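You operate a simulated robot arm through the tools that you are given. There is no shell and no other tool. Be economical: measure what you need, move in short steps, check, and stop when the job is done.

You run a simulated two-armed robot. Do the job below in one go: nothing can be reset, and whatever is moved stays where it is left.

JOB
Take the tall bottle from the top of the blue bench and leave it on the top of the wall cabinet. Put the yellow lamps box on the top of the blue bench away on the low shelf of the tool board. Take the yellow wedge from the top of the blue bench and put it on the top shelf of the orange rack. Put the purple block on the third shelf from the bottom of the teal rack. Take the green crate and leave it on the bottom shelf of the teal rack. Put the 57 mm white block from the third shelf from the bottom of the orange rack on top of the tray of bottles there and the 62 mm white block on the top shelf of the orange rack. Take the red brush on the second shelf from the bottom of the orange rack and put it away on the cover of the blue trough. The order is free. Set down upright: tall bottle, yellow lamps box, yellow wedge, white block.
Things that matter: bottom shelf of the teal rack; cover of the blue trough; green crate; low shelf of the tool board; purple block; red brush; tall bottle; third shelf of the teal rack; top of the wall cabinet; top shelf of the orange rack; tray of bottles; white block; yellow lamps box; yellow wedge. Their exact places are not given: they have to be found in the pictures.

The check looks at the end state, three seconds after you hand in, the way a careful person would. Anything else that was tipped, shoved, dropped, spilled or broken makes it a failure. Lids that push on must go on centred and level and be pressed home; caps that screw on are set level and turned clockwise until they are tight.

ROBOT AND FRAMES
Two 7-joint arms with fingered hands on one trunk, on a base that drives. Base frame: it is fixed to the floor where the robot stands at the start and does not move with it; the origin is under the middle of the robot, x ahead of it, y to its left, z up. Readings come in m, degrees, newtons and seconds.
The left shoulder is at the start at [0.08, 0.197, 1.474], the right one opposite. With the tool pointing down near the work surface each hand reaches from about 0.1 to 0.64 m from the robot's upright axis, wherever it stands, measured 20 degrees to its own side. Places, roughly: bottom shelf of the teal rack [4.4, -1.7, 0.3]; cover of the blue trough (29x22 cm) [-5.06, -4.5, 0.52]; green crate (34x17x6 cm) [2.7, 0.6, 0.7]; low shelf of the tool board (148x15 cm) [-0.82, -1.5, 0.42]; purple block [2.5, 0.25, 0.75]; red brush (12x5x10 cm) [3.1, 0.4, 0.7]; tall bottle [0.5, 0.25, 0.75]; third shelf of the teal rack [4.4, -1.7, 1.2]; top of the wall cabinet (61x21 cm) [-1.4, 0.62, 1.7]; top shelf of the orange rack [3.5, 0.5, 1.6]; tray of bottles [3.75, 0.5, 1.25]; white block [3.25, 0.5, 1.25]; yellow lamps box [0.75, 0.5, 0.75]; yellow wedge (9x6x7 cm) [1.6, 0.5, 0.8]. Payload 4 kg a hand.
The tool frame of a hand sits at the grasp point between the pads (the TCP): z along the fingers, y along the line on which they close. The tips reach 0.026 m beyond it. Largest opening 0.132 m; the body of the gripper starts 0.073 m behind the TCP. The gripper is a hand of 4 fingers: y runs from the thumb to the fingers, the wrist lies at [0, 0, -0.239] in the tool frame, and closing takes about 1.5 s.
Orientation is that of the tool frame in the base frame, as a unit quaternion [w, x, y, z]. With the fingers straight down and closing along the base's y, the tool's x points along the base's -x, its y along +y and its z along -z.

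CONTROLS
- The arms move only by the tool step_arm. It takes "left_targets", "right_targets" or both (then of equal length, played together; a hand with none holds still); each is a list of rows, each a list of 7 numbers: the finger opening in m, from 0 to 0.132, then the shift along the base's x, y, z in m, then the turn, a rotation vector about the base's x, y, z in degrees. In form: [[grip, dx, dy, dz, wx, wy, wz], ...]. A call has 1 to 12 rows; each row is the pose to reach, as a shift and turn from the pose commanded when the call began. Each row takes 0.2 s and may step no farther than 0.05 m and 8.6 degrees from the row before; otherwise, or with a gripper value out of range, the whole call is refused. Where a pose cannot be reached the arm comes as near as it can. A force on the tool above 40 N (or 10 N above the force at the start of the call, whichever is more), or a blocked arm, ends the call early, and 0.2 s more pass. The fingers move at their own pace (about 0.072 m/s each) and stop on an object; they squeeze with about 25 N. The grip force told is the motor's: it shows also when the fingers shut on nothing. Time passes only in rows, and 0.2 s behind the last, so rows that repeat a pose let the fingers close. It gives the time, the measured TCP pose, the force on the tool (base axes), the opening and the grip force at its end, in the units of the frame above (readings bear some noise), with the torque about the TCP (base axes, N m) and any sound that the robot's microphone picked up, and new pictures: "show" is both (left out), scene, wrist or none (wrist: the cameras of the hands that moved).
- Cameras (640 x 400 px; columns grow to the right, rows downward): "scene" is now at [0.0867, 0.0384, 1.6217]; the picture's right is [0.56, -0.83, -0.00], its down [-0.70, -0.48, -0.52] and it looks along [0.43, 0.29, -0.85] (base axes); focal length 248 px, centre (320, 200). "left" rides on the left gripper at [-0.069, 0.002, -0.097] in its tool frame; the picture's right is [-0.02, -1.00, 0.00], its down [0.82, -0.02, -0.58] and it looks along [0.58, -0.01, 0.82] (tool axes); focal length 270 px, centre (320, 200). "right" rides on the right gripper at [0.068, 0.002, -0.097] in its tool frame; the picture's right is [-0.03, 1.00, 0.00], its down [-0.82, -0.02, -0.58] and it looks along [-0.58, -0.01, 0.82] (tool axes); focal length 270 px, centre (320, 200).
- raise_lower(by): slides the trunk up (or, below 0, down) by that many m; the arms and the scene camera ride with it, the base frame stays. It gives what a move gives, with no picture.
- drive_base(legs): drives the robot by 1 to 6 legs, each [ahead, left, turn to the left] in m, m and degrees, along the robot's own axes; the way and the turn of a leg run together, so that a leg with both is an arc; at most 1.5 m and 180 degrees a leg. The arms and the cameras ride along, it lands a little off, and it stops where it bumps. It gives what a move gives, and a new picture of the scene camera.
- hand_shape(shape, hand): the hand has 4 fingers and takes this shape, open, in about a second: jaw (thumb against the fingers, like two jaws); tri (thumb and two fingers); tip (a fingertip pinch); poke (one finger out to press); point (the index stretched); flat (the hand flat); cup (the hand cupped); fist (a fist). The gripper value then closes the fingers along that shape, each until it touches; the sizes above hold for jaw. It gives what a move gives, with no picture.
- pan_tilt(pan, tilt): turns the head with the scene camera to pan (to the left, within 86 degrees either way) and tilt (down, from -29 to 69), counted from straight ahead of the robot. It gives what a move gives, and a new picture of the scene camera.
- measure_at(camera, pixels): for up to 12 pixels [column, row] of the newest picture of that camera ("zoom" is the newest enlarged one), the place [x, y, z] in the base frame of the surface seen there, good to about 0.003 m. It takes no simulated time.
- inspect(camera, box): a new picture of the part [left, top, right, bottom] of that camera's present view, enlarged. It takes no simulated time.
- hand_in(): hands the job in; it is judged then, once.

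Work in short steps. Measure before you move; look again where a grasp or a placing could have gone wrong, and mend it. You have 322 turns and 360 pictures in all, those below and enlarged ones among them. Open the grippers and draw the arms clear of the work before you hand the job in, unless the task says otherwise; then end with one line.

The tools are called as name(argument=value, ...) on one line, values as JSON. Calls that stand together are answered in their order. step_arm: Moves the arms, as the interface text tells. Its arguments: {"type":"object","properties":{"left_targets":{"type":"array","items":{"type":"array","items":{"type":"number"}}},"right_targets":{"type":"array","items":{"type":"array","items":{"type":"number"}}},"show":{"type":"string","enum":["both","scene","wrist","none"]}},"required":[]} The other tools are called the same way: raise_lower (by) slides the trunk up or down; hand_shape (shape, hand) gives the hand a shape; drive_base (legs) drives the base; pan_tilt (pan, tilt) turns the head that bears the scene camera; measure_at (camera, pixels) gives the place of the surface under pixels of a picture; inspect (camera, box) takes an enlarged picture of a part of a camera's view; hand_in () hands the job in.

At the start:

```text
time_s: 0.0
left_tcp_pos: [0.3525, 0.3746, 1.0156]
left_orientation: [0.021, 0.001, 1.0, 0.014]
left_ft_force: [-0.2, -0.1, -0.3]
left_wrist_torque: [0.01, -0.01, 0.0]
left_gripper_width: 0.1317
left_grip_force: 0.1
left_shape: jaw
right_tcp_pos: [0.3164, 0.0213, 1.0411]
right_orientation: [0.0, 0.0, 1.0, 0.0]
right_ft_force: [0.3, -1.0, 0.0]
right_wrist_torque: [0.0, -0.02, 0.0]
right_gripper_width: 0.1319
right_grip_force: 0.0
right_shape: jaw
trunk travel left (down, up): [-0.784, 0.056]
robot x, y, heading: [0.0005, 0.0023, 0.0]
head pan, tilt: [34.2, 58.4]
```

scene: 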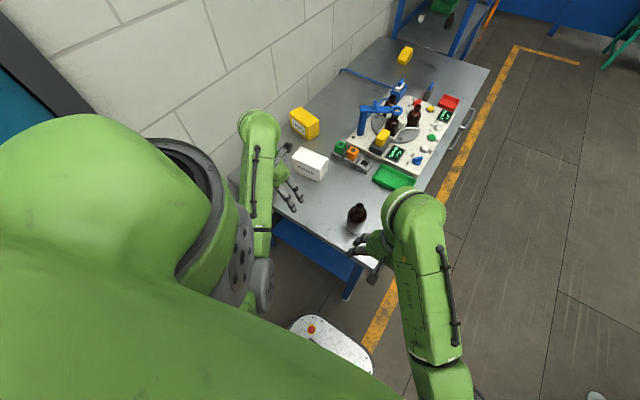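
right: 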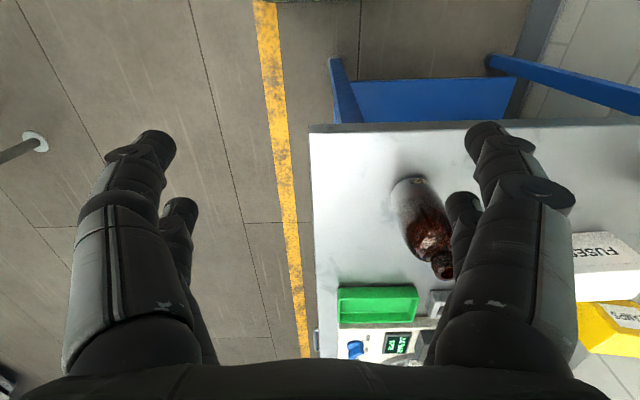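
left: 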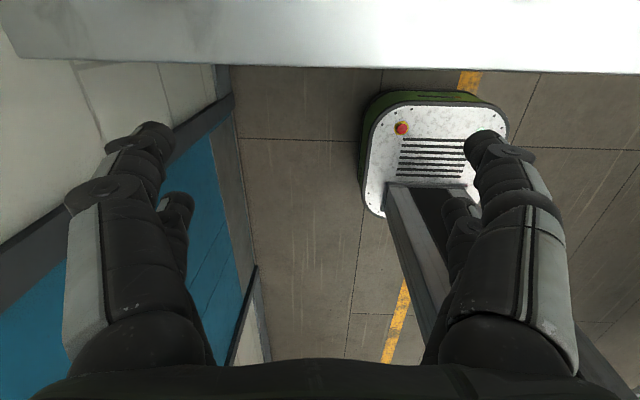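

I see the bottle near (357,218), the lamps box near (304,123) and the yellow wedge near (405,55). I measure these and the bench edges.

measure_at(camera="scene", pixels=[[357, 207], [356, 225], [303, 113], [304, 131], [318, 128], [292, 124], [405, 50], [404, 60], [310, 158], [360, 262], [393, 178], [275, 215]])

inspect(camera="scene", box=[230, 0, 510, 280])

pan_tilt(pan=0, tilt=20)

```text
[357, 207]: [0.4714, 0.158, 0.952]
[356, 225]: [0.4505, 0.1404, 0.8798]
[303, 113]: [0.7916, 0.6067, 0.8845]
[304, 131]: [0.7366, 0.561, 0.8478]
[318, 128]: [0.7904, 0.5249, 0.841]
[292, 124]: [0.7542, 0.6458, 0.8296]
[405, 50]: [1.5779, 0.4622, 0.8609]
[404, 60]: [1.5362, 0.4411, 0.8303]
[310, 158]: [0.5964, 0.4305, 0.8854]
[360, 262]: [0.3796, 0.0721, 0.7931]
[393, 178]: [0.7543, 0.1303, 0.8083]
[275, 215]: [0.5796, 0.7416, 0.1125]
```

```text
1.43 times, centred on (370, 140) of scene
```

zoom: 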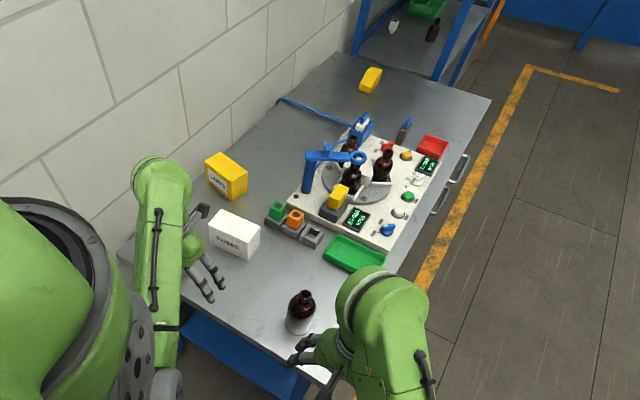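

```text
time_s: 1.1
left_tcp_pos: [0.3573, 0.3759, 1.0197]
left_orientation: [0.027, 0.003, 0.999, 0.018]
left_ft_force: [-0.5, -1.1, -0.1]
left_wrist_torque: [-0.02, 0.02, 0.02]
left_gripper_width: 0.1319
left_grip_force: 0.0
left_shape: jaw
right_tcp_pos: [0.3166, 0.0217, 1.0401]
right_orientation: [0.001, 0.0, 1.0, 0.0]
right_ft_force: [-0.2, -0.9, 0.4]
right_wrist_torque: [0.02, 0.0, -0.03]
right_gripper_width: 0.1318
right_grip_force: 0.0
right_shape: jaw
trunk travel left (down, up): [-0.784, 0.056]
robot x, y, heading: [-0.0015, -0.0011, 0.0]
head pan, tilt: [0.0, 20.0]
```

scene: 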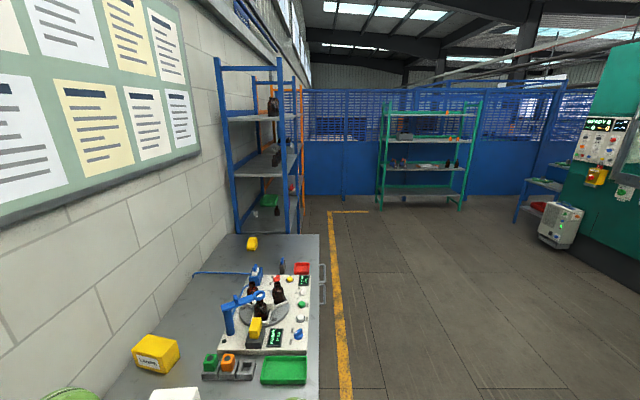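

The view ahead shows a blue rack, the orange rack behind it and the teal rack far off. I look to the left and right too.

pan_tilt(pan=86, tilt=10)

pan_tilt(pan=-80, tilt=30)

```text
time_s: 2.6
left_tcp_pos: [0.3588, 0.3785, 1.0218]
left_orientation: [0.028, 0.002, 0.999, 0.019]
left_ft_force: [-0.3, 0.0, -0.6]
left_wrist_torque: [0.02, 0.0, -0.01]
left_gripper_width: 0.132
left_grip_force: 0.1
left_shape: jaw
right_tcp_pos: [0.3171, 0.0231, 1.0415]
right_orientation: [0.0, 0.0, 1.0, 0.0]
right_ft_force: [0.3, 0.2, 0.6]
right_wrist_torque: [-0.01, 0.03, -0.01]
right_gripper_width: 0.132
right_grip_force: 0.1
right_shape: jaw
trunk travel left (down, up): [-0.784, 0.056]
robot x, y, heading: [-0.002, -0.0009, 0.1]
head pan, tilt: [85.9, 10.0]
```

scene: 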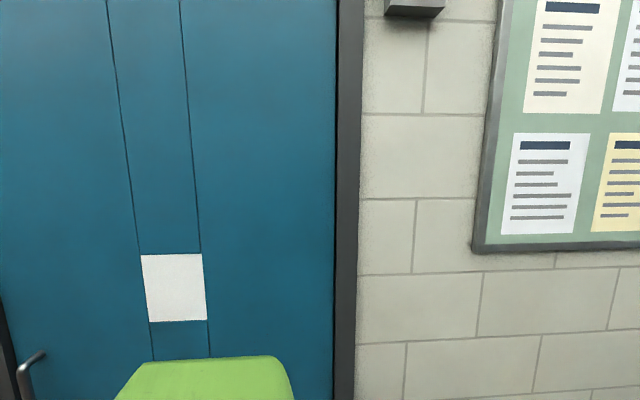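

```text
time_s: 5.2
left_tcp_pos: [0.3597, 0.3774, 1.0227]
left_orientation: [0.028, 0.001, 0.999, 0.019]
left_ft_force: [-0.2, 0.1, 0.1]
left_wrist_torque: [0.03, 0.01, 0.0]
left_gripper_width: 0.1318
left_grip_force: 0.1
left_shape: jaw
right_tcp_pos: [0.3165, 0.0222, 1.0407]
right_orientation: [0.0, 0.0, 1.0, -0.001]
right_ft_force: [0.2, -0.1, 0.8]
right_wrist_torque: [0.0, -0.04, -0.02]
right_gripper_width: 0.1318
right_grip_force: 0.1
right_shape: jaw
trunk travel left (down, up): [-0.784, 0.056]
robot x, y, heading: [-0.0022, -0.0031, -0.0]
head pan, tilt: [-80.0, 30.0]
```

scene: 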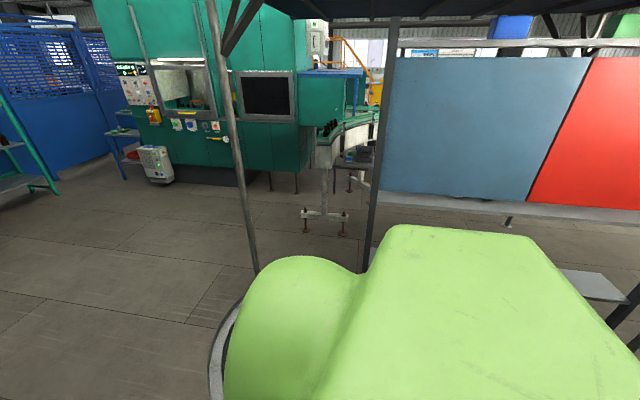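

The tool board is behind to the right, and the rest needs driving. First I look at the bench closely to plan the grasps of bottle and lamps box.

pan_tilt(pan=25, tilt=45)

inspect(camera="scene", box=[160, 100, 480, 300])

```text
time_s: 7.0
left_tcp_pos: [0.3593, 0.3788, 1.0229]
left_orientation: [0.028, 0.002, 0.999, 0.018]
left_ft_force: [0.2, -0.6, 1.2]
left_wrist_torque: [0.03, -0.02, -0.02]
left_gripper_width: 0.1322
left_grip_force: 0.1
left_shape: jaw
right_tcp_pos: [0.3159, 0.0214, 1.0409]
right_orientation: [0.0, 0.0, 1.0, 0.0]
right_ft_force: [0.0, -0.4, -0.4]
right_wrist_torque: [0.02, 0.03, 0.03]
right_gripper_width: 0.1321
right_grip_force: 0.1
right_shape: jaw
trunk travel left (down, up): [-0.784, 0.056]
robot x, y, heading: [0.0013, 0.0006, -0.0]
head pan, tilt: [25.0, 45.0]
```

scene: 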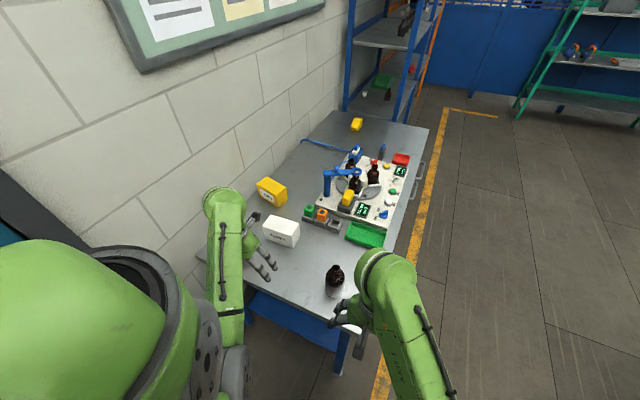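

```text
2.00 times, centred on (320, 200) of scene
```

zoom: 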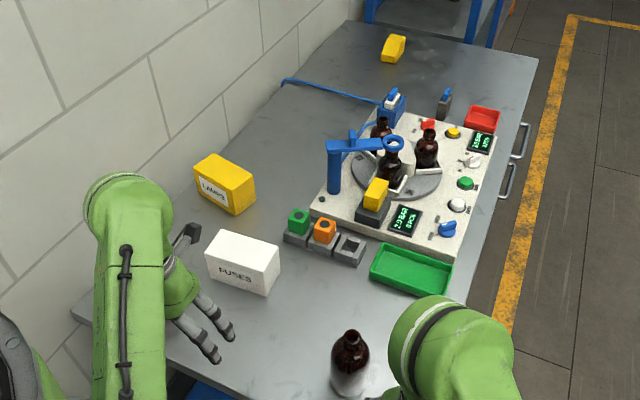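

The zoom shows the bottle at (350,335)–(350,395), and the lamps box around (225,185). I measure their corners.

measure_at(camera="zoom", pixels=[[350, 337], [350, 365], [349, 385], [335, 380], [364, 380], [221, 154], [254, 187], [195, 163], [235, 212], [255, 205], [75, 312], [540, 60]])

measure_at(camera="right", pixels=[[441, 270], [411, 190], [411, 180], [312, 132], [330, 60], [345, 110], [395, 215], [440, 195], [375, 305], [500, 80], [350, 300], [410, 300]])

```text
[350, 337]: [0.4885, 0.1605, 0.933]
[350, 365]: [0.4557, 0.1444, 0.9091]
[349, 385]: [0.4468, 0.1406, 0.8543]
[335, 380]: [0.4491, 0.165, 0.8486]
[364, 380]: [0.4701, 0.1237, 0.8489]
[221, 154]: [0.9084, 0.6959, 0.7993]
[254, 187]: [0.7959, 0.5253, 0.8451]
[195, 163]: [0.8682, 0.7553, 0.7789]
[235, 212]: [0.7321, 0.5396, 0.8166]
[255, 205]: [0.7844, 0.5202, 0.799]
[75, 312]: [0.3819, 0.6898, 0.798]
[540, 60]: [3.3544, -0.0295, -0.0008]
```

```text
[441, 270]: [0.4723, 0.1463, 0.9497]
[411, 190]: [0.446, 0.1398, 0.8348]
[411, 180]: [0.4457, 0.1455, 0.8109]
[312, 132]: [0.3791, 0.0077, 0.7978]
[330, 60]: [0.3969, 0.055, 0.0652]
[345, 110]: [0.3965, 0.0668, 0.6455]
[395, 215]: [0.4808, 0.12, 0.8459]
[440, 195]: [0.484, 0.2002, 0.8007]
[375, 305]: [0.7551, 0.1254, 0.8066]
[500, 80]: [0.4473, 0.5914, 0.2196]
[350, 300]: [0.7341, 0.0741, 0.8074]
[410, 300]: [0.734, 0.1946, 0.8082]
```

Bottle axis is about (0.475, 0.148), bench top z≈0.798, front edge x≈0.38. I back off 0.2 m, then turn the left hand to point forward (camera on top).

drive_base(legs=[[-0.2, 0, 0]])

step_arm(left_targets=[[0.132, 0.02, -0.02, 0, 0, -8, 0], [0.132, 0.04, -0.04, 0, 0, -16, 0], [0.132, 0.06, -0.06, -0.01, 0, -24, 0], [0.132, 0.08, -0.08, -0.02, 0, -32, 0], [0.132, 0.1, -0.1, -0.03, 0, -40, 0], [0.132, 0.12, -0.12, -0.04, 0, -48, 0], [0.132, 0.13, -0.14, -0.05, 0, -56, 0], [0.132, 0.14, -0.16, -0.06, 0, -64, 0], [0.132, 0.15, -0.18, -0.08, 0, -72, 0], [0.132, 0.16, -0.2, -0.1, 0, -80, 0], [0.132, 0.16, -0.22, -0.13, 0, -86.8, 0], [0.132, 0.16, -0.22, -0.15, 0, -86.8, 0]])

```text
time_s: 8.6
left_tcp_pos: [0.1621, 0.3777, 1.0211]
left_orientation: [0.026, 0.001, 0.999, 0.019]
left_ft_force: [0.6, 0.4, -0.5]
left_wrist_torque: [-0.01, 0.03, -0.05]
left_gripper_width: 0.1319
left_grip_force: 0.1
left_shape: jaw
right_tcp_pos: [0.1213, 0.0222, 1.0402]
right_orientation: [-0.002, 0.0, 1.0, -0.001]
right_ft_force: [1.2, 0.8, -0.8]
right_wrist_torque: [-0.01, 0.05, 0.0]
right_gripper_width: 0.1318
right_grip_force: 0.1
right_shape: jaw
trunk travel left (down, up): [-0.784, 0.056]
robot x, y, heading: [-0.2001, -0.0001, -0.1]
head pan, tilt: [25.0, 45.0]
```

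scene: 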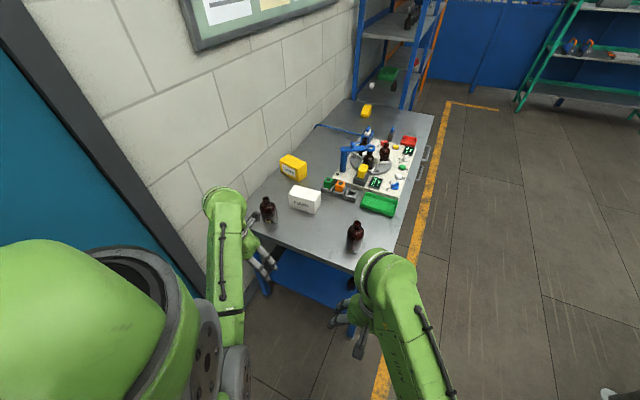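

```text
time_s: 9.2
left_tcp_pos: [0.2485, 0.3762, 1.095]
left_orientation: [0.242, -0.007, 0.968, 0.069]
left_ft_force: [-0.6, -0.2, 0.3]
left_wrist_torque: [0.01, 0.0, -0.03]
left_gripper_width: 0.1317
left_grip_force: 0.0
left_shape: jaw
right_tcp_pos: [0.1187, 0.0218, 1.0417]
right_orientation: [-0.001, -0.001, 1.0, -0.001]
right_ft_force: [0.4, -1.1, 0.2]
right_wrist_torque: [-0.04, 0.0, 0.02]
right_gripper_width: 0.1319
right_grip_force: 0.1
right_shape: jaw
trunk travel left (down, up): [-0.784, 0.056]
robot x, y, heading: [-0.1979, 0.0027, 0.2]
head pan, tilt: [25.0, 45.0]
stopped in row 3 (left hand): the arm was blocked; the commanded pose is now the measured one
```

scene: 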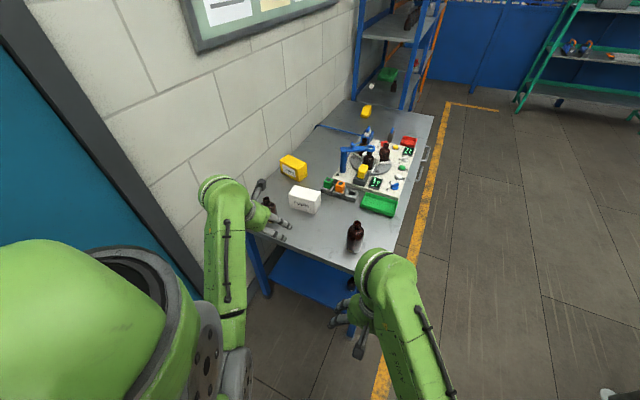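
left: 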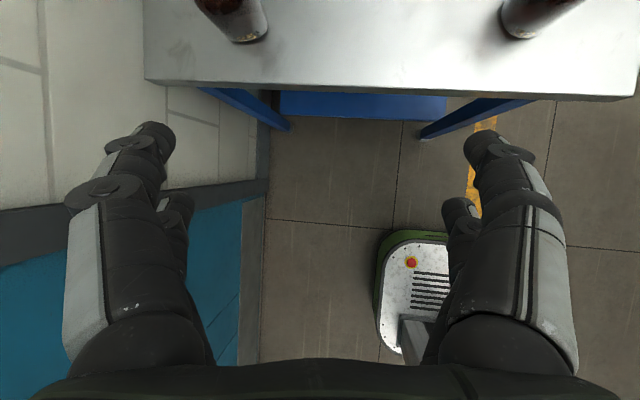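

There is a second bottle at (268,210) that the hand had hidden, so I must compare heights. I move the left hand back to see, and measure.

step_arm(left_targets=[[0.132, -0.04, 0.0, 0, 0, 0, 0], [0.132, -0.08, 0.02, 0.02, 0, 0, 0]], show="scene")

inspect(camera="scene", box=[230, 150, 430, 275])

```text
time_s: 9.7
left_tcp_pos: [0.2632, 0.3752, 1.1991]
left_orientation: [0.344, 0.058, 0.93, 0.119]
left_ft_force: [-0.5, 0.4, 0.0]
left_wrist_torque: [-0.02, -0.04, -0.01]
left_gripper_width: 0.1319
left_grip_force: 0.1
left_shape: jaw
right_tcp_pos: [0.1154, 0.0209, 1.0449]
right_orientation: [0.002, -0.001, 1.0, 0.001]
right_ft_force: [0.7, -0.1, 0.9]
right_wrist_torque: [0.04, -0.04, 0.05]
right_gripper_width: 0.1318
right_grip_force: 0.0
right_shape: jaw
trunk travel left (down, up): [-0.784, 0.056]
robot x, y, heading: [-0.2012, 0.0006, 0.1]
head pan, tilt: [25.0, 45.0]
stopped in row 2 (left hand): the arm was blocked; the commanded pose is now the measured one
```

scene: 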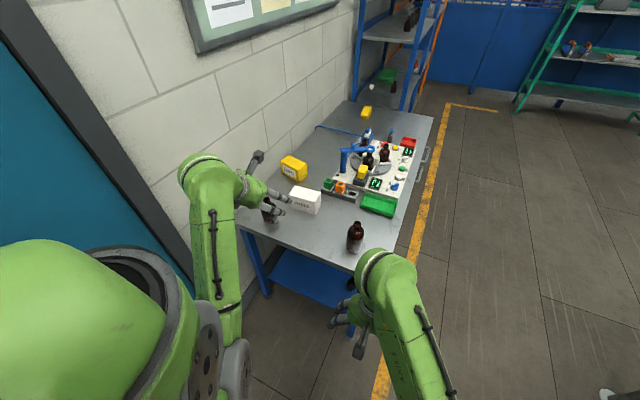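

```text
3.20 times, centred on (330, 212) of scene
```

zoom: 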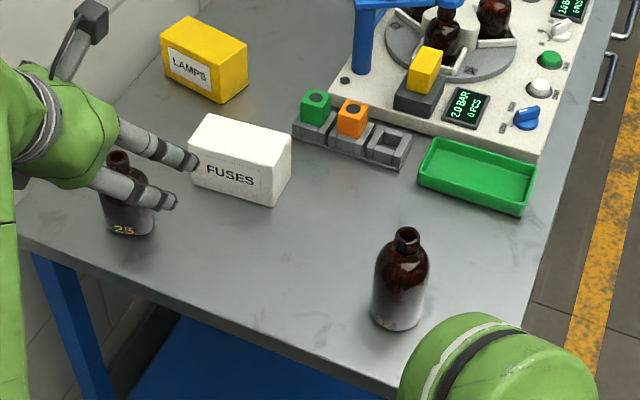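

I measure both bottle tops, bottoms and widths.

measure_at(camera="zoom", pixels=[[118, 158], [128, 215], [130, 232], [110, 215], [150, 222], [406, 233], [400, 285], [398, 325], [375, 285], [426, 285]])

```text
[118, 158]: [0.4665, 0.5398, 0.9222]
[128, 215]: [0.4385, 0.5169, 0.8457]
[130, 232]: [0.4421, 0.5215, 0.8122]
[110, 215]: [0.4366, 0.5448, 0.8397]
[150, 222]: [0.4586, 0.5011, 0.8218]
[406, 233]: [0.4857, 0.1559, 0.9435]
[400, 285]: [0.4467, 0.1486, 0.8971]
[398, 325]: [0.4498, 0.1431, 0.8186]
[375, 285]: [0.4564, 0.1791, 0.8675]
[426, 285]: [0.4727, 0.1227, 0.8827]
```

The right-hand bottle is the taller one (top ≈0.95 vs ≈0.925). Arms have trouble turning level at this height, so I lower the trunk 0.35 m (hands are clear of the bench edge) before turning the hand.

raise_lower(by=-0.3)

step_arm(left_targets=[[0.132, 0.0, 0, 0.0, 0, -8, 0], [0.132, 0.0, 0, 0.0, 0, -16, 0], [0.132, 0.0, 0, 0.0, 0, -24, 0], [0.132, 0.0, 0, 0.0, 0, -32, 0]])

```text
time_s: 12.9
left_tcp_pos: [0.2636, 0.3742, 0.9702]
left_orientation: [0.338, 0.059, 0.932, 0.116]
left_ft_force: [0.2, -1.0, 0.5]
left_wrist_torque: [-0.03, 0.07, -0.01]
left_gripper_width: 0.1319
left_grip_force: 0.1
left_shape: jaw
right_tcp_pos: [0.1174, 0.022, 0.8235]
right_orientation: [0.0, -0.001, 1.0, 0.0]
right_ft_force: [-0.8, -0.7, -0.3]
right_wrist_torque: [0.01, -0.02, 0.03]
right_gripper_width: 0.132
right_grip_force: 0.0
right_shape: jaw
trunk travel left (down, up): [-0.565, 0.275]
robot x, y, heading: [-0.2005, -0.003, 0.3]
head pan, tilt: [25.0, 45.0]
stopped: the arm was blocked; the commanded pose is now the measured one
```

```text
time_s: 13.6
left_tcp_pos: [0.2954, 0.373, 1.041]
left_orientation: [0.54, 0.078, 0.824, 0.155]
left_ft_force: [1.3, -0.4, -0.3]
left_wrist_torque: [0.04, 0.06, -0.02]
left_gripper_width: 0.132
left_grip_force: 0.1
left_shape: jaw
right_tcp_pos: [0.1189, 0.0242, 0.8207]
right_orientation: [-0.002, 0.0, 1.0, -0.001]
right_ft_force: [-0.3, 0.6, -0.3]
right_wrist_torque: [-0.01, 0.02, 0.04]
right_gripper_width: 0.1319
right_grip_force: 0.1
right_shape: jaw
trunk travel left (down, up): [-0.565, 0.275]
robot x, y, heading: [-0.1999, -0.003, 0.1]
head pan, tilt: [25.0, 45.0]
stopped in row 3 (left hand): the arm was blocked; the commanded pose is now the measured one
```

scene: 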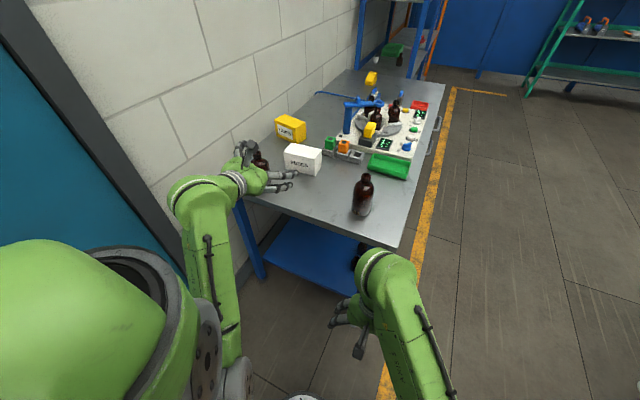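
left: 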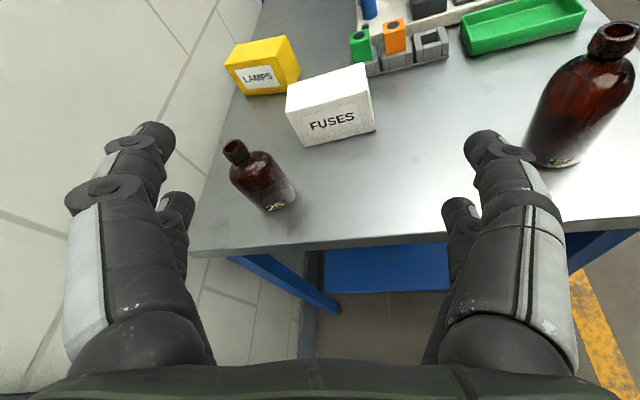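

The left hand now points mostly forward (22° down, 10° yaw). I continue by moving forward/right with more turn in small steps.

step_arm(left_targets=[[0.132, 0.02, -0.03, -0.01, 0, -4, -2], [0.132, 0.03, -0.06, -0.02, 0, -8, -4], [0.132, 0.04, -0.09, -0.03, 0, -12, -6], [0.132, 0.04, -0.12, -0.04, 0, -16, -8], [0.132, 0.04, -0.15, -0.05, 0, -20, -10]], show="wrist")

```text
time_s: 14.8
left_tcp_pos: [0.3344, 0.3172, 1.06]
left_orientation: [0.702, 0.057, 0.682, 0.198]
left_ft_force: [-0.6, 0.5, 0.1]
left_wrist_torque: [-0.02, 0.0, 0.0]
left_gripper_width: 0.1323
left_grip_force: 0.0
left_shape: jaw
right_tcp_pos: [0.1174, 0.0236, 0.8228]
right_orientation: [0.0, 0.0, 1.0, 0.0]
right_ft_force: [-0.2, -0.1, 0.5]
right_wrist_torque: [0.0, -0.01, 0.0]
right_gripper_width: 0.1318
right_grip_force: 0.1
right_shape: jaw
trunk travel left (down, up): [-0.565, 0.275]
robot x, y, heading: [-0.2034, -0.0012, 0.1]
head pan, tilt: [25.0, 45.0]
stopped in row 5 (left hand): the arm was blocked; the commanded pose is now the measured one
```

left: 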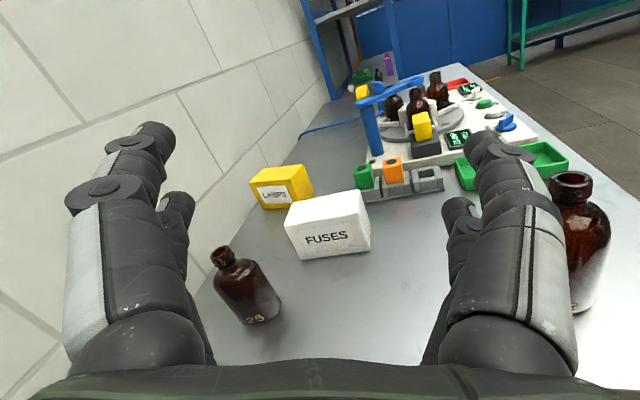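

The hand is level but yawed 11° and rolled 20°; moving it inward is hard for the arm, so I shift the base to the right instead, then straighten the hand.

drive_base(legs=[[0, -0.2, 0]])

step_arm(left_targets=[[0.132, 0.01, 0, 0, -7, 0.5, -4], [0.132, 0.02, 0, -0.02, -14, 1, -8], [0.132, 0.03, 0, -0.04, -20.8, 1.6, -11.5], [0.132, 0.03, 0, -0.04, -20.8, 1.6, -11.5]], show="wrist")

```text
time_s: 16.4
left_tcp_pos: [0.3366, 0.1153, 1.0582]
left_orientation: [0.701, 0.058, 0.684, 0.196]
left_ft_force: [-0.8, -0.9, 0.1]
left_wrist_torque: [-0.03, 0.0, 0.02]
left_gripper_width: 0.1318
left_grip_force: 0.0
left_shape: jaw
right_tcp_pos: [0.118, -0.1797, 0.8222]
right_orientation: [0.0, 0.0, 1.0, 0.0]
right_ft_force: [0.3, 0.7, -0.3]
right_wrist_torque: [0.01, 0.03, 0.05]
right_gripper_width: 0.1321
right_grip_force: 0.1
right_shape: jaw
trunk travel left (down, up): [-0.565, 0.275]
robot x, y, heading: [-0.2018, -0.2005, -0.0]
head pan, tilt: [25.0, 45.0]
```

scene: 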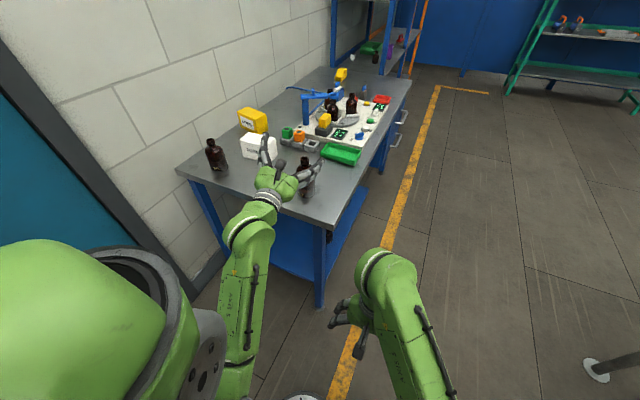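

```text
time_s: 17.4
left_tcp_pos: [0.365, 0.1157, 1.0192]
left_orientation: [0.707, 0.0, 0.708, -0.001]
left_ft_force: [0.5, -0.6, 0.6]
left_wrist_torque: [0.02, -0.02, -0.01]
left_gripper_width: 0.1318
left_grip_force: 0.0
left_shape: jaw
right_tcp_pos: [0.1169, -0.1792, 0.8222]
right_orientation: [0.0, 0.001, 1.0, 0.0]
right_ft_force: [0.2, 0.0, -0.8]
right_wrist_torque: [0.0, 0.02, -0.02]
right_gripper_width: 0.1316
right_grip_force: 0.0
right_shape: jaw
trunk travel left (down, up): [-0.565, 0.275]
robot x, y, heading: [-0.2002, -0.1989, -0.1]
head pan, tilt: [25.0, 45.0]
```

left: 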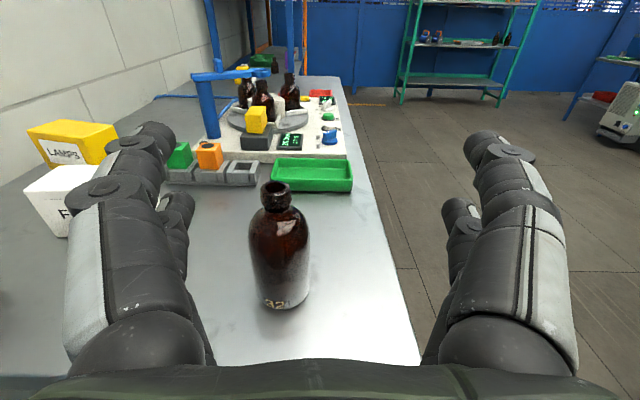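

Perfectly level now. I measure the bottle in the left wrist picture.

measure_at(camera="left", pixels=[[276, 188], [280, 230], [280, 270], [250, 255], [309, 255], [280, 300]])

```text
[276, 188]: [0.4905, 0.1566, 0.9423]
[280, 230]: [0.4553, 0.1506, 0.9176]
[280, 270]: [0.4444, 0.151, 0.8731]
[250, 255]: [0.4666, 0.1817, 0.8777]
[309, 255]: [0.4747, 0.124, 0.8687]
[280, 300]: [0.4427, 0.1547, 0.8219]
```

I lower to z 0.865 with y aligned to 0.152, then slide forward to x 0.47.

step_arm(left_targets=[[0.132, 0, 0.036, -0.04, 0, 0, 0], [0.132, 0, 0.036, -0.08, 0, 0, 0], [0.132, 0, 0.036, -0.12, 0, 0, 0], [0.132, 0, 0.036, -0.154, 0, 0, 0], [0.132, 0.03, 0.036, -0.154, 0, 0, 0], [0.132, 0.06, 0.036, -0.154, 0, 0, 0], [0.132, 0.09, 0.036, -0.154, 0, 0, 0], [0.132, 0.105, 0.036, -0.154, 0, 0, 0], [0.132, 0.105, 0.036, -0.154, 0, 0, 0]], show="both")

```text
refused: row 1 steps farther than a row can; nothing moved
```

Row 1 was too long; I split it.

step_arm(left_targets=[[0.132, 0, 0.018, -0.04, 0, 0, 0], [0.132, 0, 0.036, -0.08, 0, 0, 0], [0.132, 0, 0.036, -0.12, 0, 0, 0], [0.132, 0, 0.036, -0.154, 0, 0, 0], [0.132, 0.03, 0.036, -0.154, 0, 0, 0], [0.132, 0.06, 0.036, -0.154, 0, 0, 0], [0.132, 0.09, 0.036, -0.154, 0, 0, 0], [0.132, 0.105, 0.036, -0.154, 0, 0, 0], [0.132, 0.105, 0.036, -0.154, 0, 0, 0]], show="both")

```text
time_s: 19.4
left_tcp_pos: [0.4719, 0.1502, 0.8647]
left_orientation: [0.706, 0.0, 0.708, -0.001]
left_ft_force: [0.2, 0.3, -0.6]
left_wrist_torque: [0.03, -0.02, 0.01]
left_gripper_width: 0.1318
left_grip_force: 0.0
left_shape: jaw
right_tcp_pos: [0.1163, -0.1791, 0.8223]
right_orientation: [0.0, 0.0, 1.0, 0.0]
right_ft_force: [-0.1, -0.2, -0.3]
right_wrist_torque: [0.01, -0.01, -0.01]
right_gripper_width: 0.1318
right_grip_force: 0.1
right_shape: jaw
trunk travel left (down, up): [-0.565, 0.275]
robot x, y, heading: [-0.1977, -0.1997, -0.3]
head pan, tilt: [25.0, 45.0]
```

scene: 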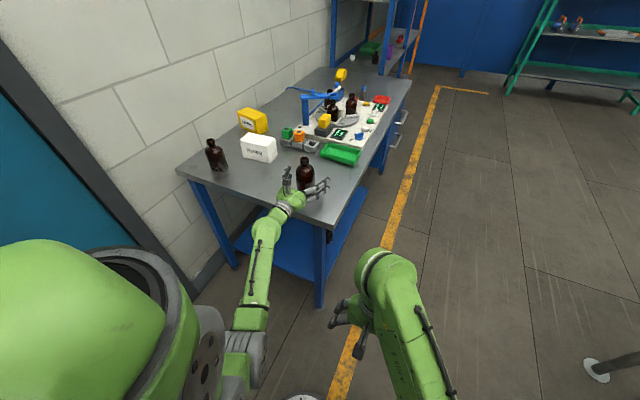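
left: 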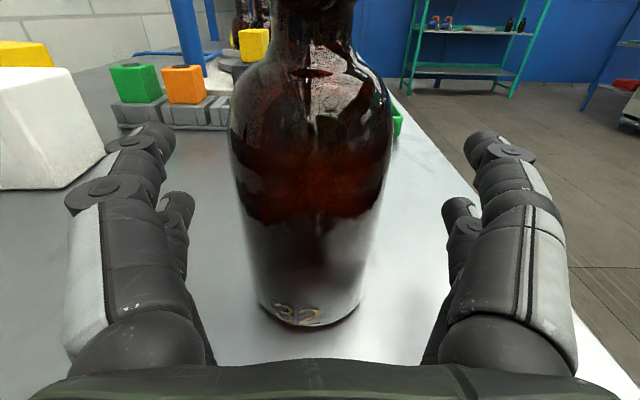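

Bottle sits between the fingers; I close.

step_arm(left_targets=[[0.0, 0, 0, 0, 0, 0, 0], [0.0, 0, 0, 0, 0, 0, 0], [0.0, 0, 0, 0, 0, 0, 0], [0.0, 0, 0, 0, 0, 0, 0], [0.0, 0, 0, 0, 0, 0, 0], [0.0, 0, 0, 0, 0, 0, 0], [0.0, 0, 0, 0.02, 0, 0, 0], [0.0, 0, 0, 0.05, 0, 0, 0]], show="wrist")

```text
time_s: 21.2
left_tcp_pos: [0.4709, 0.15, 0.9157]
left_orientation: [0.706, 0.0, 0.709, -0.001]
left_ft_force: [0.4, 0.3, -1.8]
left_wrist_torque: [0.0, 0.0, -0.02]
left_gripper_width: 0.0537
left_grip_force: 25.5
left_shape: jaw
right_tcp_pos: [0.1166, -0.1799, 0.8212]
right_orientation: [0.0, 0.0, 1.0, -0.001]
right_ft_force: [0.1, 0.5, 1.1]
right_wrist_torque: [-0.02, 0.0, -0.01]
right_gripper_width: 0.132
right_grip_force: 0.1
right_shape: jaw
trunk travel left (down, up): [-0.565, 0.275]
robot x, y, heading: [-0.2008, -0.2025, -0.2]
head pan, tilt: [25.0, 45.0]
```

left: 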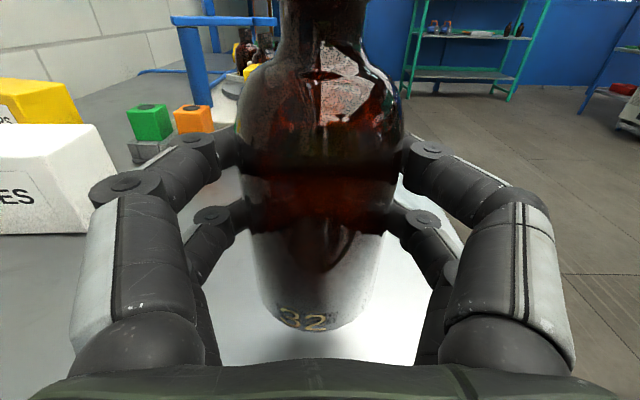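

Bottle is held and off the bench. I back away 0.6 m, turn 90° left toward the wall, and look for the cabinet.

drive_base(legs=[[-0.6, 0, 0], [-0.3, 0, 90]])

pan_tilt(pan=20, tilt=-5)

```text
time_s: 28.4
left_tcp_pos: [-1.3477, 0.2881, 0.9171]
left_orientation: [0.502, -0.499, 0.503, 0.497]
left_ft_force: [0.7, -0.5, -3.2]
left_wrist_torque: [-0.01, -0.02, -0.02]
left_gripper_width: 0.0538
left_grip_force: 24.9
left_shape: jaw
right_tcp_pos: [-1.02, -0.0706, 0.8222]
right_orientation: [0.0, -0.704, 0.711, 0.0]
right_ft_force: [0.4, 1.0, 0.1]
right_wrist_torque: [0.01, -0.01, 0.01]
right_gripper_width: 0.1319
right_grip_force: 0.1
right_shape: jaw
trunk travel left (down, up): [-0.565, 0.275]
robot x, y, heading: [-0.9994, -0.3846, 89.4]
head pan, tilt: [25.0, 45.0]
cut short: leg 2
```

scene: 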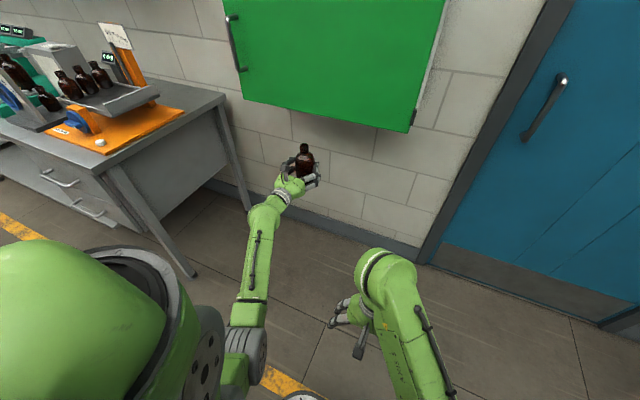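

```text
time_s: 29.6
left_tcp_pos: [-1.3479, 0.2858, 0.9163]
left_orientation: [0.502, -0.499, 0.503, 0.497]
left_ft_force: [0.1, 1.0, -2.2]
left_wrist_torque: [0.0, 0.01, 0.01]
left_gripper_width: 0.0538
left_grip_force: 25.4
left_shape: jaw
right_tcp_pos: [-1.0201, -0.0702, 0.822]
right_orientation: [0.0, -0.703, 0.711, 0.0]
right_ft_force: [-0.6, 0.0, 0.7]
right_wrist_torque: [0.01, 0.01, -0.03]
right_gripper_width: 0.132
right_grip_force: 0.0
right_shape: jaw
trunk travel left (down, up): [-0.565, 0.275]
robot x, y, heading: [-1.0015, -0.3865, 89.3]
head pan, tilt: [20.0, -5.0]
```

scene: 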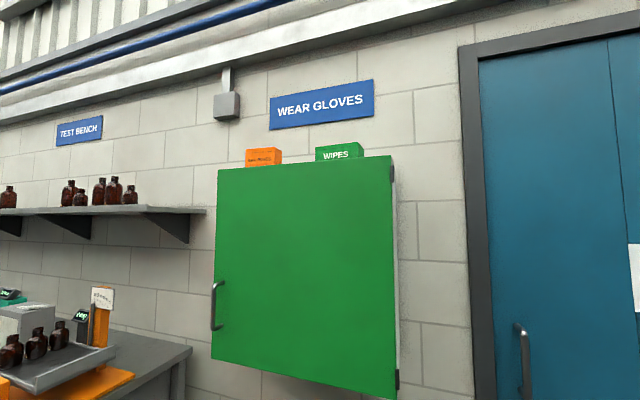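

The green cabinet has an orange box and a green wipes box on it at (263,157) and (340,152), with space at left, between and right. I measure edges and raise the trunk to see the top.

measure_at(camera="scene", pixels=[[219, 168], [392, 158], [248, 165], [280, 163], [318, 160], [362, 156], [263, 150], [340, 145], [392, 200]])

raise_lower(by=0.275)

pan_tilt(pan=20, tilt=0)

```text
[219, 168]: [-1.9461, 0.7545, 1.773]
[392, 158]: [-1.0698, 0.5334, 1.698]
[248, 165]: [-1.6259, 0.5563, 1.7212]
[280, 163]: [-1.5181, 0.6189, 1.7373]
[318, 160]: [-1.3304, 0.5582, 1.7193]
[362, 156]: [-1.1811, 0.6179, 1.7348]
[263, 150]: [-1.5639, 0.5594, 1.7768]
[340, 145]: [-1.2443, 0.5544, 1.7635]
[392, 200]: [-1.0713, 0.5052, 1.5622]
```

```text
time_s: 32.4
left_tcp_pos: [-1.3479, 0.2868, 1.1918]
left_orientation: [0.502, -0.499, 0.503, 0.496]
left_ft_force: [0.1, 0.6, -2.0]
left_wrist_torque: [-0.02, 0.01, 0.0]
left_gripper_width: 0.0535
left_grip_force: 25.6
left_shape: jaw
right_tcp_pos: [-1.0196, -0.0708, 1.0969]
right_orientation: [0.0, -0.704, 0.71, 0.001]
right_ft_force: [0.0, 0.0, 0.1]
right_wrist_torque: [0.02, 0.02, 0.04]
right_gripper_width: 0.1315
right_grip_force: 0.1
right_shape: jaw
trunk travel left (down, up): [-0.84, 0.0]
robot x, y, heading: [-0.9993, -0.3885, 89.1]
head pan, tilt: [20.0, -5.0]
```

```text
time_s: 33.0
left_tcp_pos: [-1.3467, 0.2862, 1.1902]
left_orientation: [0.502, -0.499, 0.504, 0.496]
left_ft_force: [0.4, -0.9, -2.3]
left_wrist_torque: [-0.04, 0.01, -0.02]
left_gripper_width: 0.0537
left_grip_force: 24.9
left_shape: jaw
right_tcp_pos: [-1.0197, -0.0703, 1.0962]
right_orientation: [0.001, -0.703, 0.711, 0.0]
right_ft_force: [0.5, 0.6, -0.5]
right_wrist_torque: [-0.03, 0.0, 0.01]
right_gripper_width: 0.1317
right_grip_force: 0.1
right_shape: jaw
trunk travel left (down, up): [-0.84, 0.0]
robot x, y, heading: [-1.0029, -0.3879, 89.2]
head pan, tilt: [20.0, 0.0]
```

scene: 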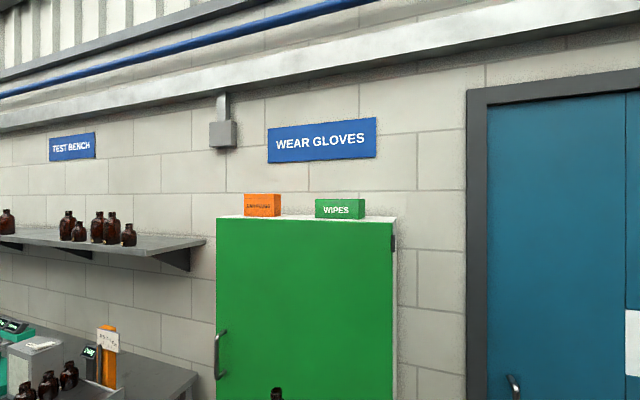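

Now the top is visible. I zoom and measure the free gap between boxes.

inspect(camera="scene", box=[200, 170, 420, 307])

measure_at(camera="scene", pixels=[[219, 218], [391, 221], [246, 211], [279, 213], [317, 215], [363, 215], [296, 216], [296, 213], [262, 204], [340, 210], [380, 218]])

```text
2.91 times, centred on (310, 238) of scene
```

zoom: 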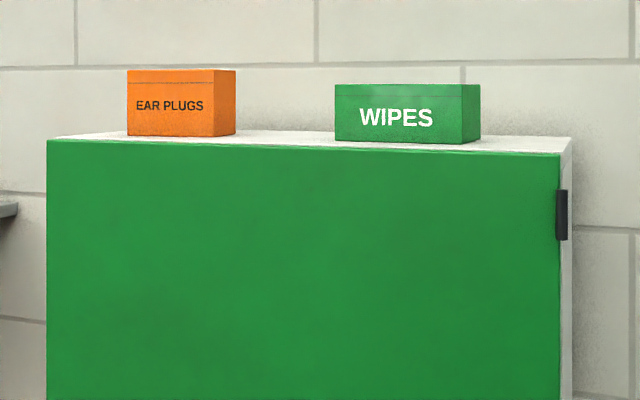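

```text
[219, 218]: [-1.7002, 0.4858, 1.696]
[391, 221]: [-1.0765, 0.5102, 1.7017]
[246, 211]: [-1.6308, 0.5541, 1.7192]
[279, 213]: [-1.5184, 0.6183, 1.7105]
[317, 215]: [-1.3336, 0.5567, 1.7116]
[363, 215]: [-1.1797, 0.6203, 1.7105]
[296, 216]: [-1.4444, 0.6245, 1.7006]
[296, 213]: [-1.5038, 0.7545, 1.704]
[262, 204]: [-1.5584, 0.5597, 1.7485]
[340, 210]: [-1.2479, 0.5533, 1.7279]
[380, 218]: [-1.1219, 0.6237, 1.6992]
```

Gap between boxes is x −1.525…−1.333 on a top at z 1.70. I sidestep left 0.08 and raise the hand in front of the cabinet.

drive_base(legs=[[0, 0.08, 0.8]])

step_arm(left_targets=[[0, 0, 0, 0.05, 0, 0, 0], [0, 0, 0, 0.1, 0, 0, 0], [0, 0, 0, 0.15, 0, 0, 0], [0, 0, 0, 0.2, 0, 0, 0], [0, 0, 0, 0.25, 0, 0, 0], [0, 0, 0, 0.3, 0, 0, 0], [0, 0, 0, 0.35, 0, 0, 0], [0, 0, 0, 0.4, 0, 0, 0], [0, 0, 0, 0.45, 0, 0, 0], [0, 0, 0, 0.5, 0, 0, 0], [0, 0, 0, 0.55, 0, 0, 0], [0, 0, 0, 0.6, 0, 0, 0]])

```text
time_s: 34.1
left_tcp_pos: [-1.4241, 0.2813, 1.1947]
left_orientation: [0.496, -0.5, 0.502, 0.503]
left_ft_force: [0.9, -0.7, -1.0]
left_wrist_torque: [-0.01, -0.03, 0.09]
left_gripper_width: 0.0538
left_grip_force: 25.1
left_shape: jaw
right_tcp_pos: [-1.092, -0.0708, 1.0954]
right_orientation: [0.004, 0.708, -0.706, -0.003]
right_ft_force: [1.7, -0.1, 0.2]
right_wrist_torque: [-0.02, 0.07, 0.02]
right_gripper_width: 0.1318
right_grip_force: 0.0
right_shape: jaw
trunk travel left (down, up): [-0.84, 0.0]
robot x, y, heading: [-1.081, -0.3875, 90.2]
head pan, tilt: [20.0, 0.0]
```

scene: 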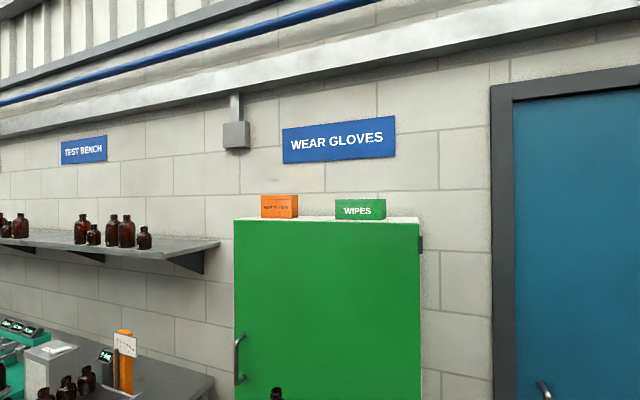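

```text
time_s: 36.7
left_tcp_pos: [-1.4359, 0.2846, 1.7893]
left_orientation: [-0.497, 0.503, -0.5, -0.499]
left_ft_force: [-0.2, 0.0, -1.9]
left_wrist_torque: [-0.05, -0.03, 0.03]
left_gripper_width: 0.0533
left_grip_force: 25.3
left_shape: jaw
right_tcp_pos: [-1.1025, -0.0704, 1.0984]
right_orientation: [0.0, 0.708, -0.706, 0.0]
right_ft_force: [0.4, 0.4, 0.0]
right_wrist_torque: [-0.04, 0.01, -0.02]
right_gripper_width: 0.1319
right_grip_force: 0.0
right_shape: jaw
trunk travel left (down, up): [-0.84, 0.0]
robot x, y, heading: [-1.0805, -0.387, 90.2]
head pan, tilt: [20.0, 0.0]
```

scene: 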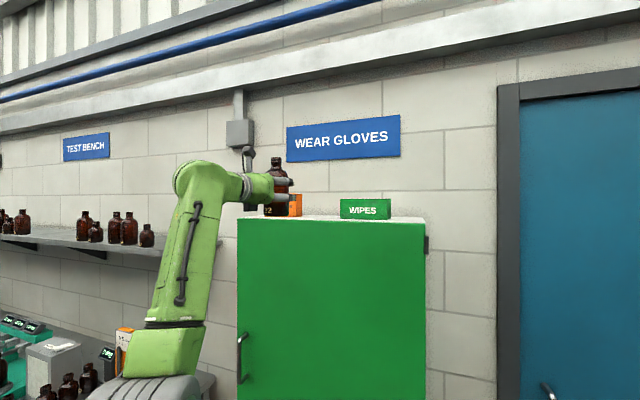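
left: 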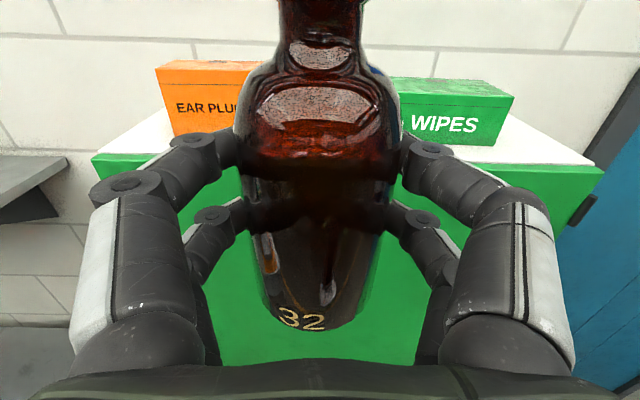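

The bottle is above the top's height in front of the gap. I drive ahead 0.15 and then reach in with the arm.

drive_base(legs=[[0.12, 0, 0]])

step_arm(left_targets=[[0, 0, 0.04, 0.01, 0, 0, 0], [0, 0.002, 0.08, 0.01, 0, 0, 0], [0, 0.004, 0.12, 0.01, 0, 0, 0], [0, 0.006, 0.15, 0.01, 0, 0, 0], [0, 0.006, 0.15, 0.01, 0, 0, 0]])

```text
time_s: 37.9
left_tcp_pos: [-1.4381, 0.3852, 1.7976]
left_orientation: [0.501, -0.499, 0.497, 0.503]
left_ft_force: [0.0, -0.8, -0.6]
left_wrist_torque: [-0.06, 0.0, 0.03]
left_gripper_width: 0.0534
left_grip_force: 24.7
left_shape: jaw
right_tcp_pos: [-1.1039, 0.0406, 1.0999]
right_orientation: [-0.002, 0.71, -0.705, -0.002]
right_ft_force: [0.4, -0.7, 0.6]
right_wrist_torque: [0.04, 0.0, 0.02]
right_gripper_width: 0.132
right_grip_force: 0.1
right_shape: jaw
trunk travel left (down, up): [-0.84, 0.0]
robot x, y, heading: [-1.0786, -0.2698, 90.5]
head pan, tilt: [20.0, 0.0]
```

scene: 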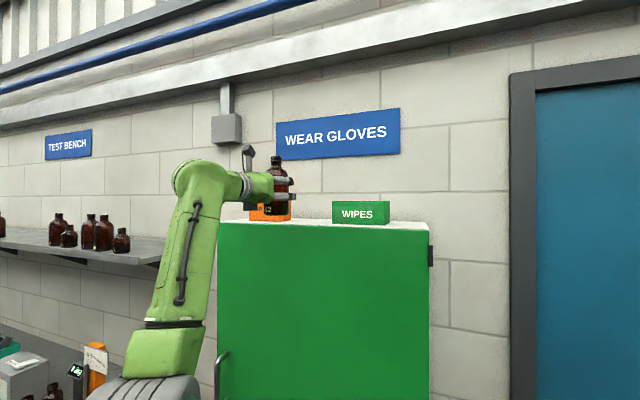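

```text
time_s: 39.1
left_tcp_pos: [-1.4331, 0.5502, 1.8012]
left_orientation: [0.498, -0.501, 0.499, 0.502]
left_ft_force: [0.5, 0.4, -1.7]
left_wrist_torque: [-0.02, -0.04, 0.01]
left_gripper_width: 0.0528
left_grip_force: 25.1
left_shape: jaw
right_tcp_pos: [-1.1037, 0.0481, 1.0968]
right_orientation: [0.001, 0.709, -0.705, 0.0]
right_ft_force: [0.0, 0.4, 0.3]
right_wrist_torque: [0.02, -0.01, 0.0]
right_gripper_width: 0.132
right_grip_force: 0.1
right_shape: jaw
trunk travel left (down, up): [-0.84, 0.0]
robot x, y, heading: [-1.0818, -0.2704, 90.5]
head pan, tilt: [20.0, 0.0]
```

scene: 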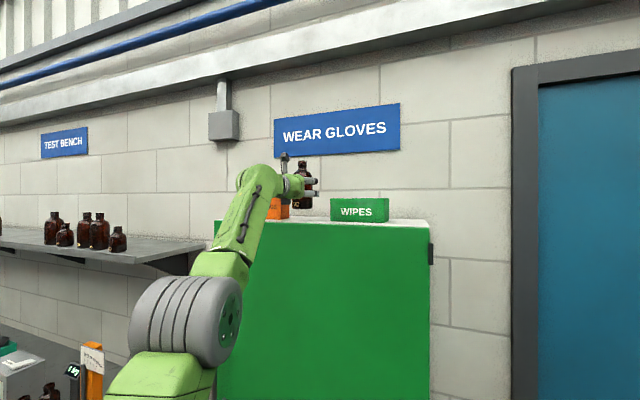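
left: 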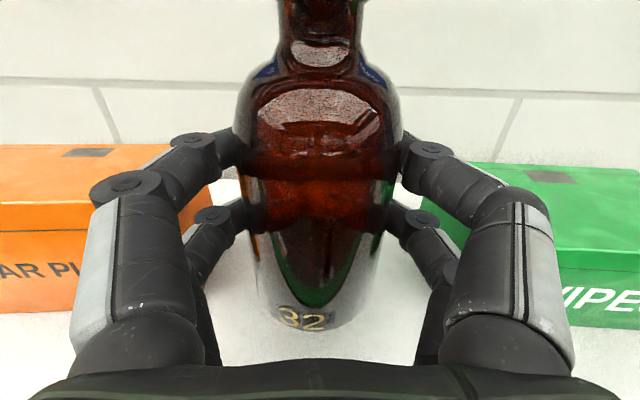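

Lower onto the top, y 0.565, with small steps until contact.

step_arm(left_targets=[[0, 0, 0.015, -0.012, 0, 0, 0], [0, 0, 0.015, -0.022, 0, 0, 0], [0, 0, 0.015, -0.028, 0, 0, 0], [0, 0, 0.015, -0.032, 0, 0, 0], [0, 0, 0.015, -0.034, 0, 0, 0], [0, 0, 0.015, -0.034, 0, 0, 0]], show="wrist")

```text
time_s: 40.5
left_tcp_pos: [-1.431, 0.5663, 1.7665]
left_orientation: [-0.498, 0.502, -0.499, -0.501]
left_ft_force: [0.4, 0.6, -1.4]
left_wrist_torque: [-0.03, 0.0, 0.05]
left_gripper_width: 0.0529
left_grip_force: 25.0
left_shape: jaw
right_tcp_pos: [-1.105, 0.047, 1.0976]
right_orientation: [0.0, 0.71, -0.704, 0.001]
right_ft_force: [0.1, 0.5, -0.1]
right_wrist_torque: [0.02, 0.02, -0.02]
right_gripper_width: 0.132
right_grip_force: 0.1
right_shape: jaw
trunk travel left (down, up): [-0.84, 0.0]
robot x, y, heading: [-1.0794, -0.2699, 90.4]
head pan, tilt: [20.0, 0.0]
```

left: 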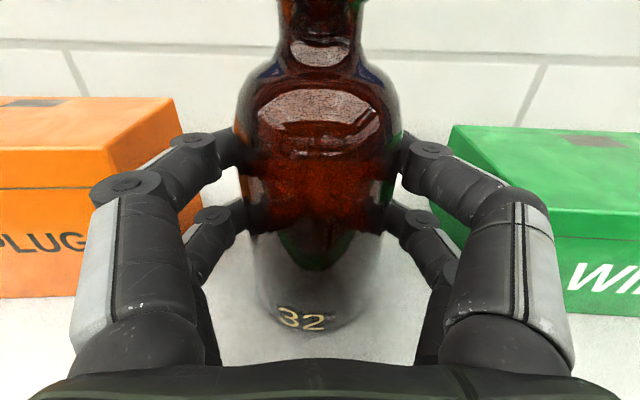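

No contact yet; a few more millimetres.

step_arm(left_targets=[[0, 0, 0, -0.002, 0, 0, 0], [0, 0, 0, -0.003, 0, 0, 0], [0, 0, 0, -0.004, 0, 0, 0], [0, 0, 0, -0.004, 0, 0, 0]], show="none")

```text
time_s: 41.5
left_tcp_pos: [-1.4323, 0.5651, 1.7635]
left_orientation: [0.499, -0.501, 0.499, 0.502]
left_ft_force: [-0.9, 1.3, 3.5]
left_wrist_torque: [-0.01, 0.0, 0.0]
left_gripper_width: 0.053
left_grip_force: 24.9
left_shape: jaw
right_tcp_pos: [-1.1034, 0.0472, 1.0968]
right_orientation: [0.0, 0.71, -0.704, 0.0]
right_ft_force: [-0.1, 0.4, 0.7]
right_wrist_torque: [0.03, -0.01, 0.05]
right_gripper_width: 0.132
right_grip_force: 0.1
right_shape: jaw
trunk travel left (down, up): [-0.84, 0.0]
robot x, y, heading: [-1.0808, -0.2675, 90.3]
head pan, tilt: [20.0, 0.0]
```

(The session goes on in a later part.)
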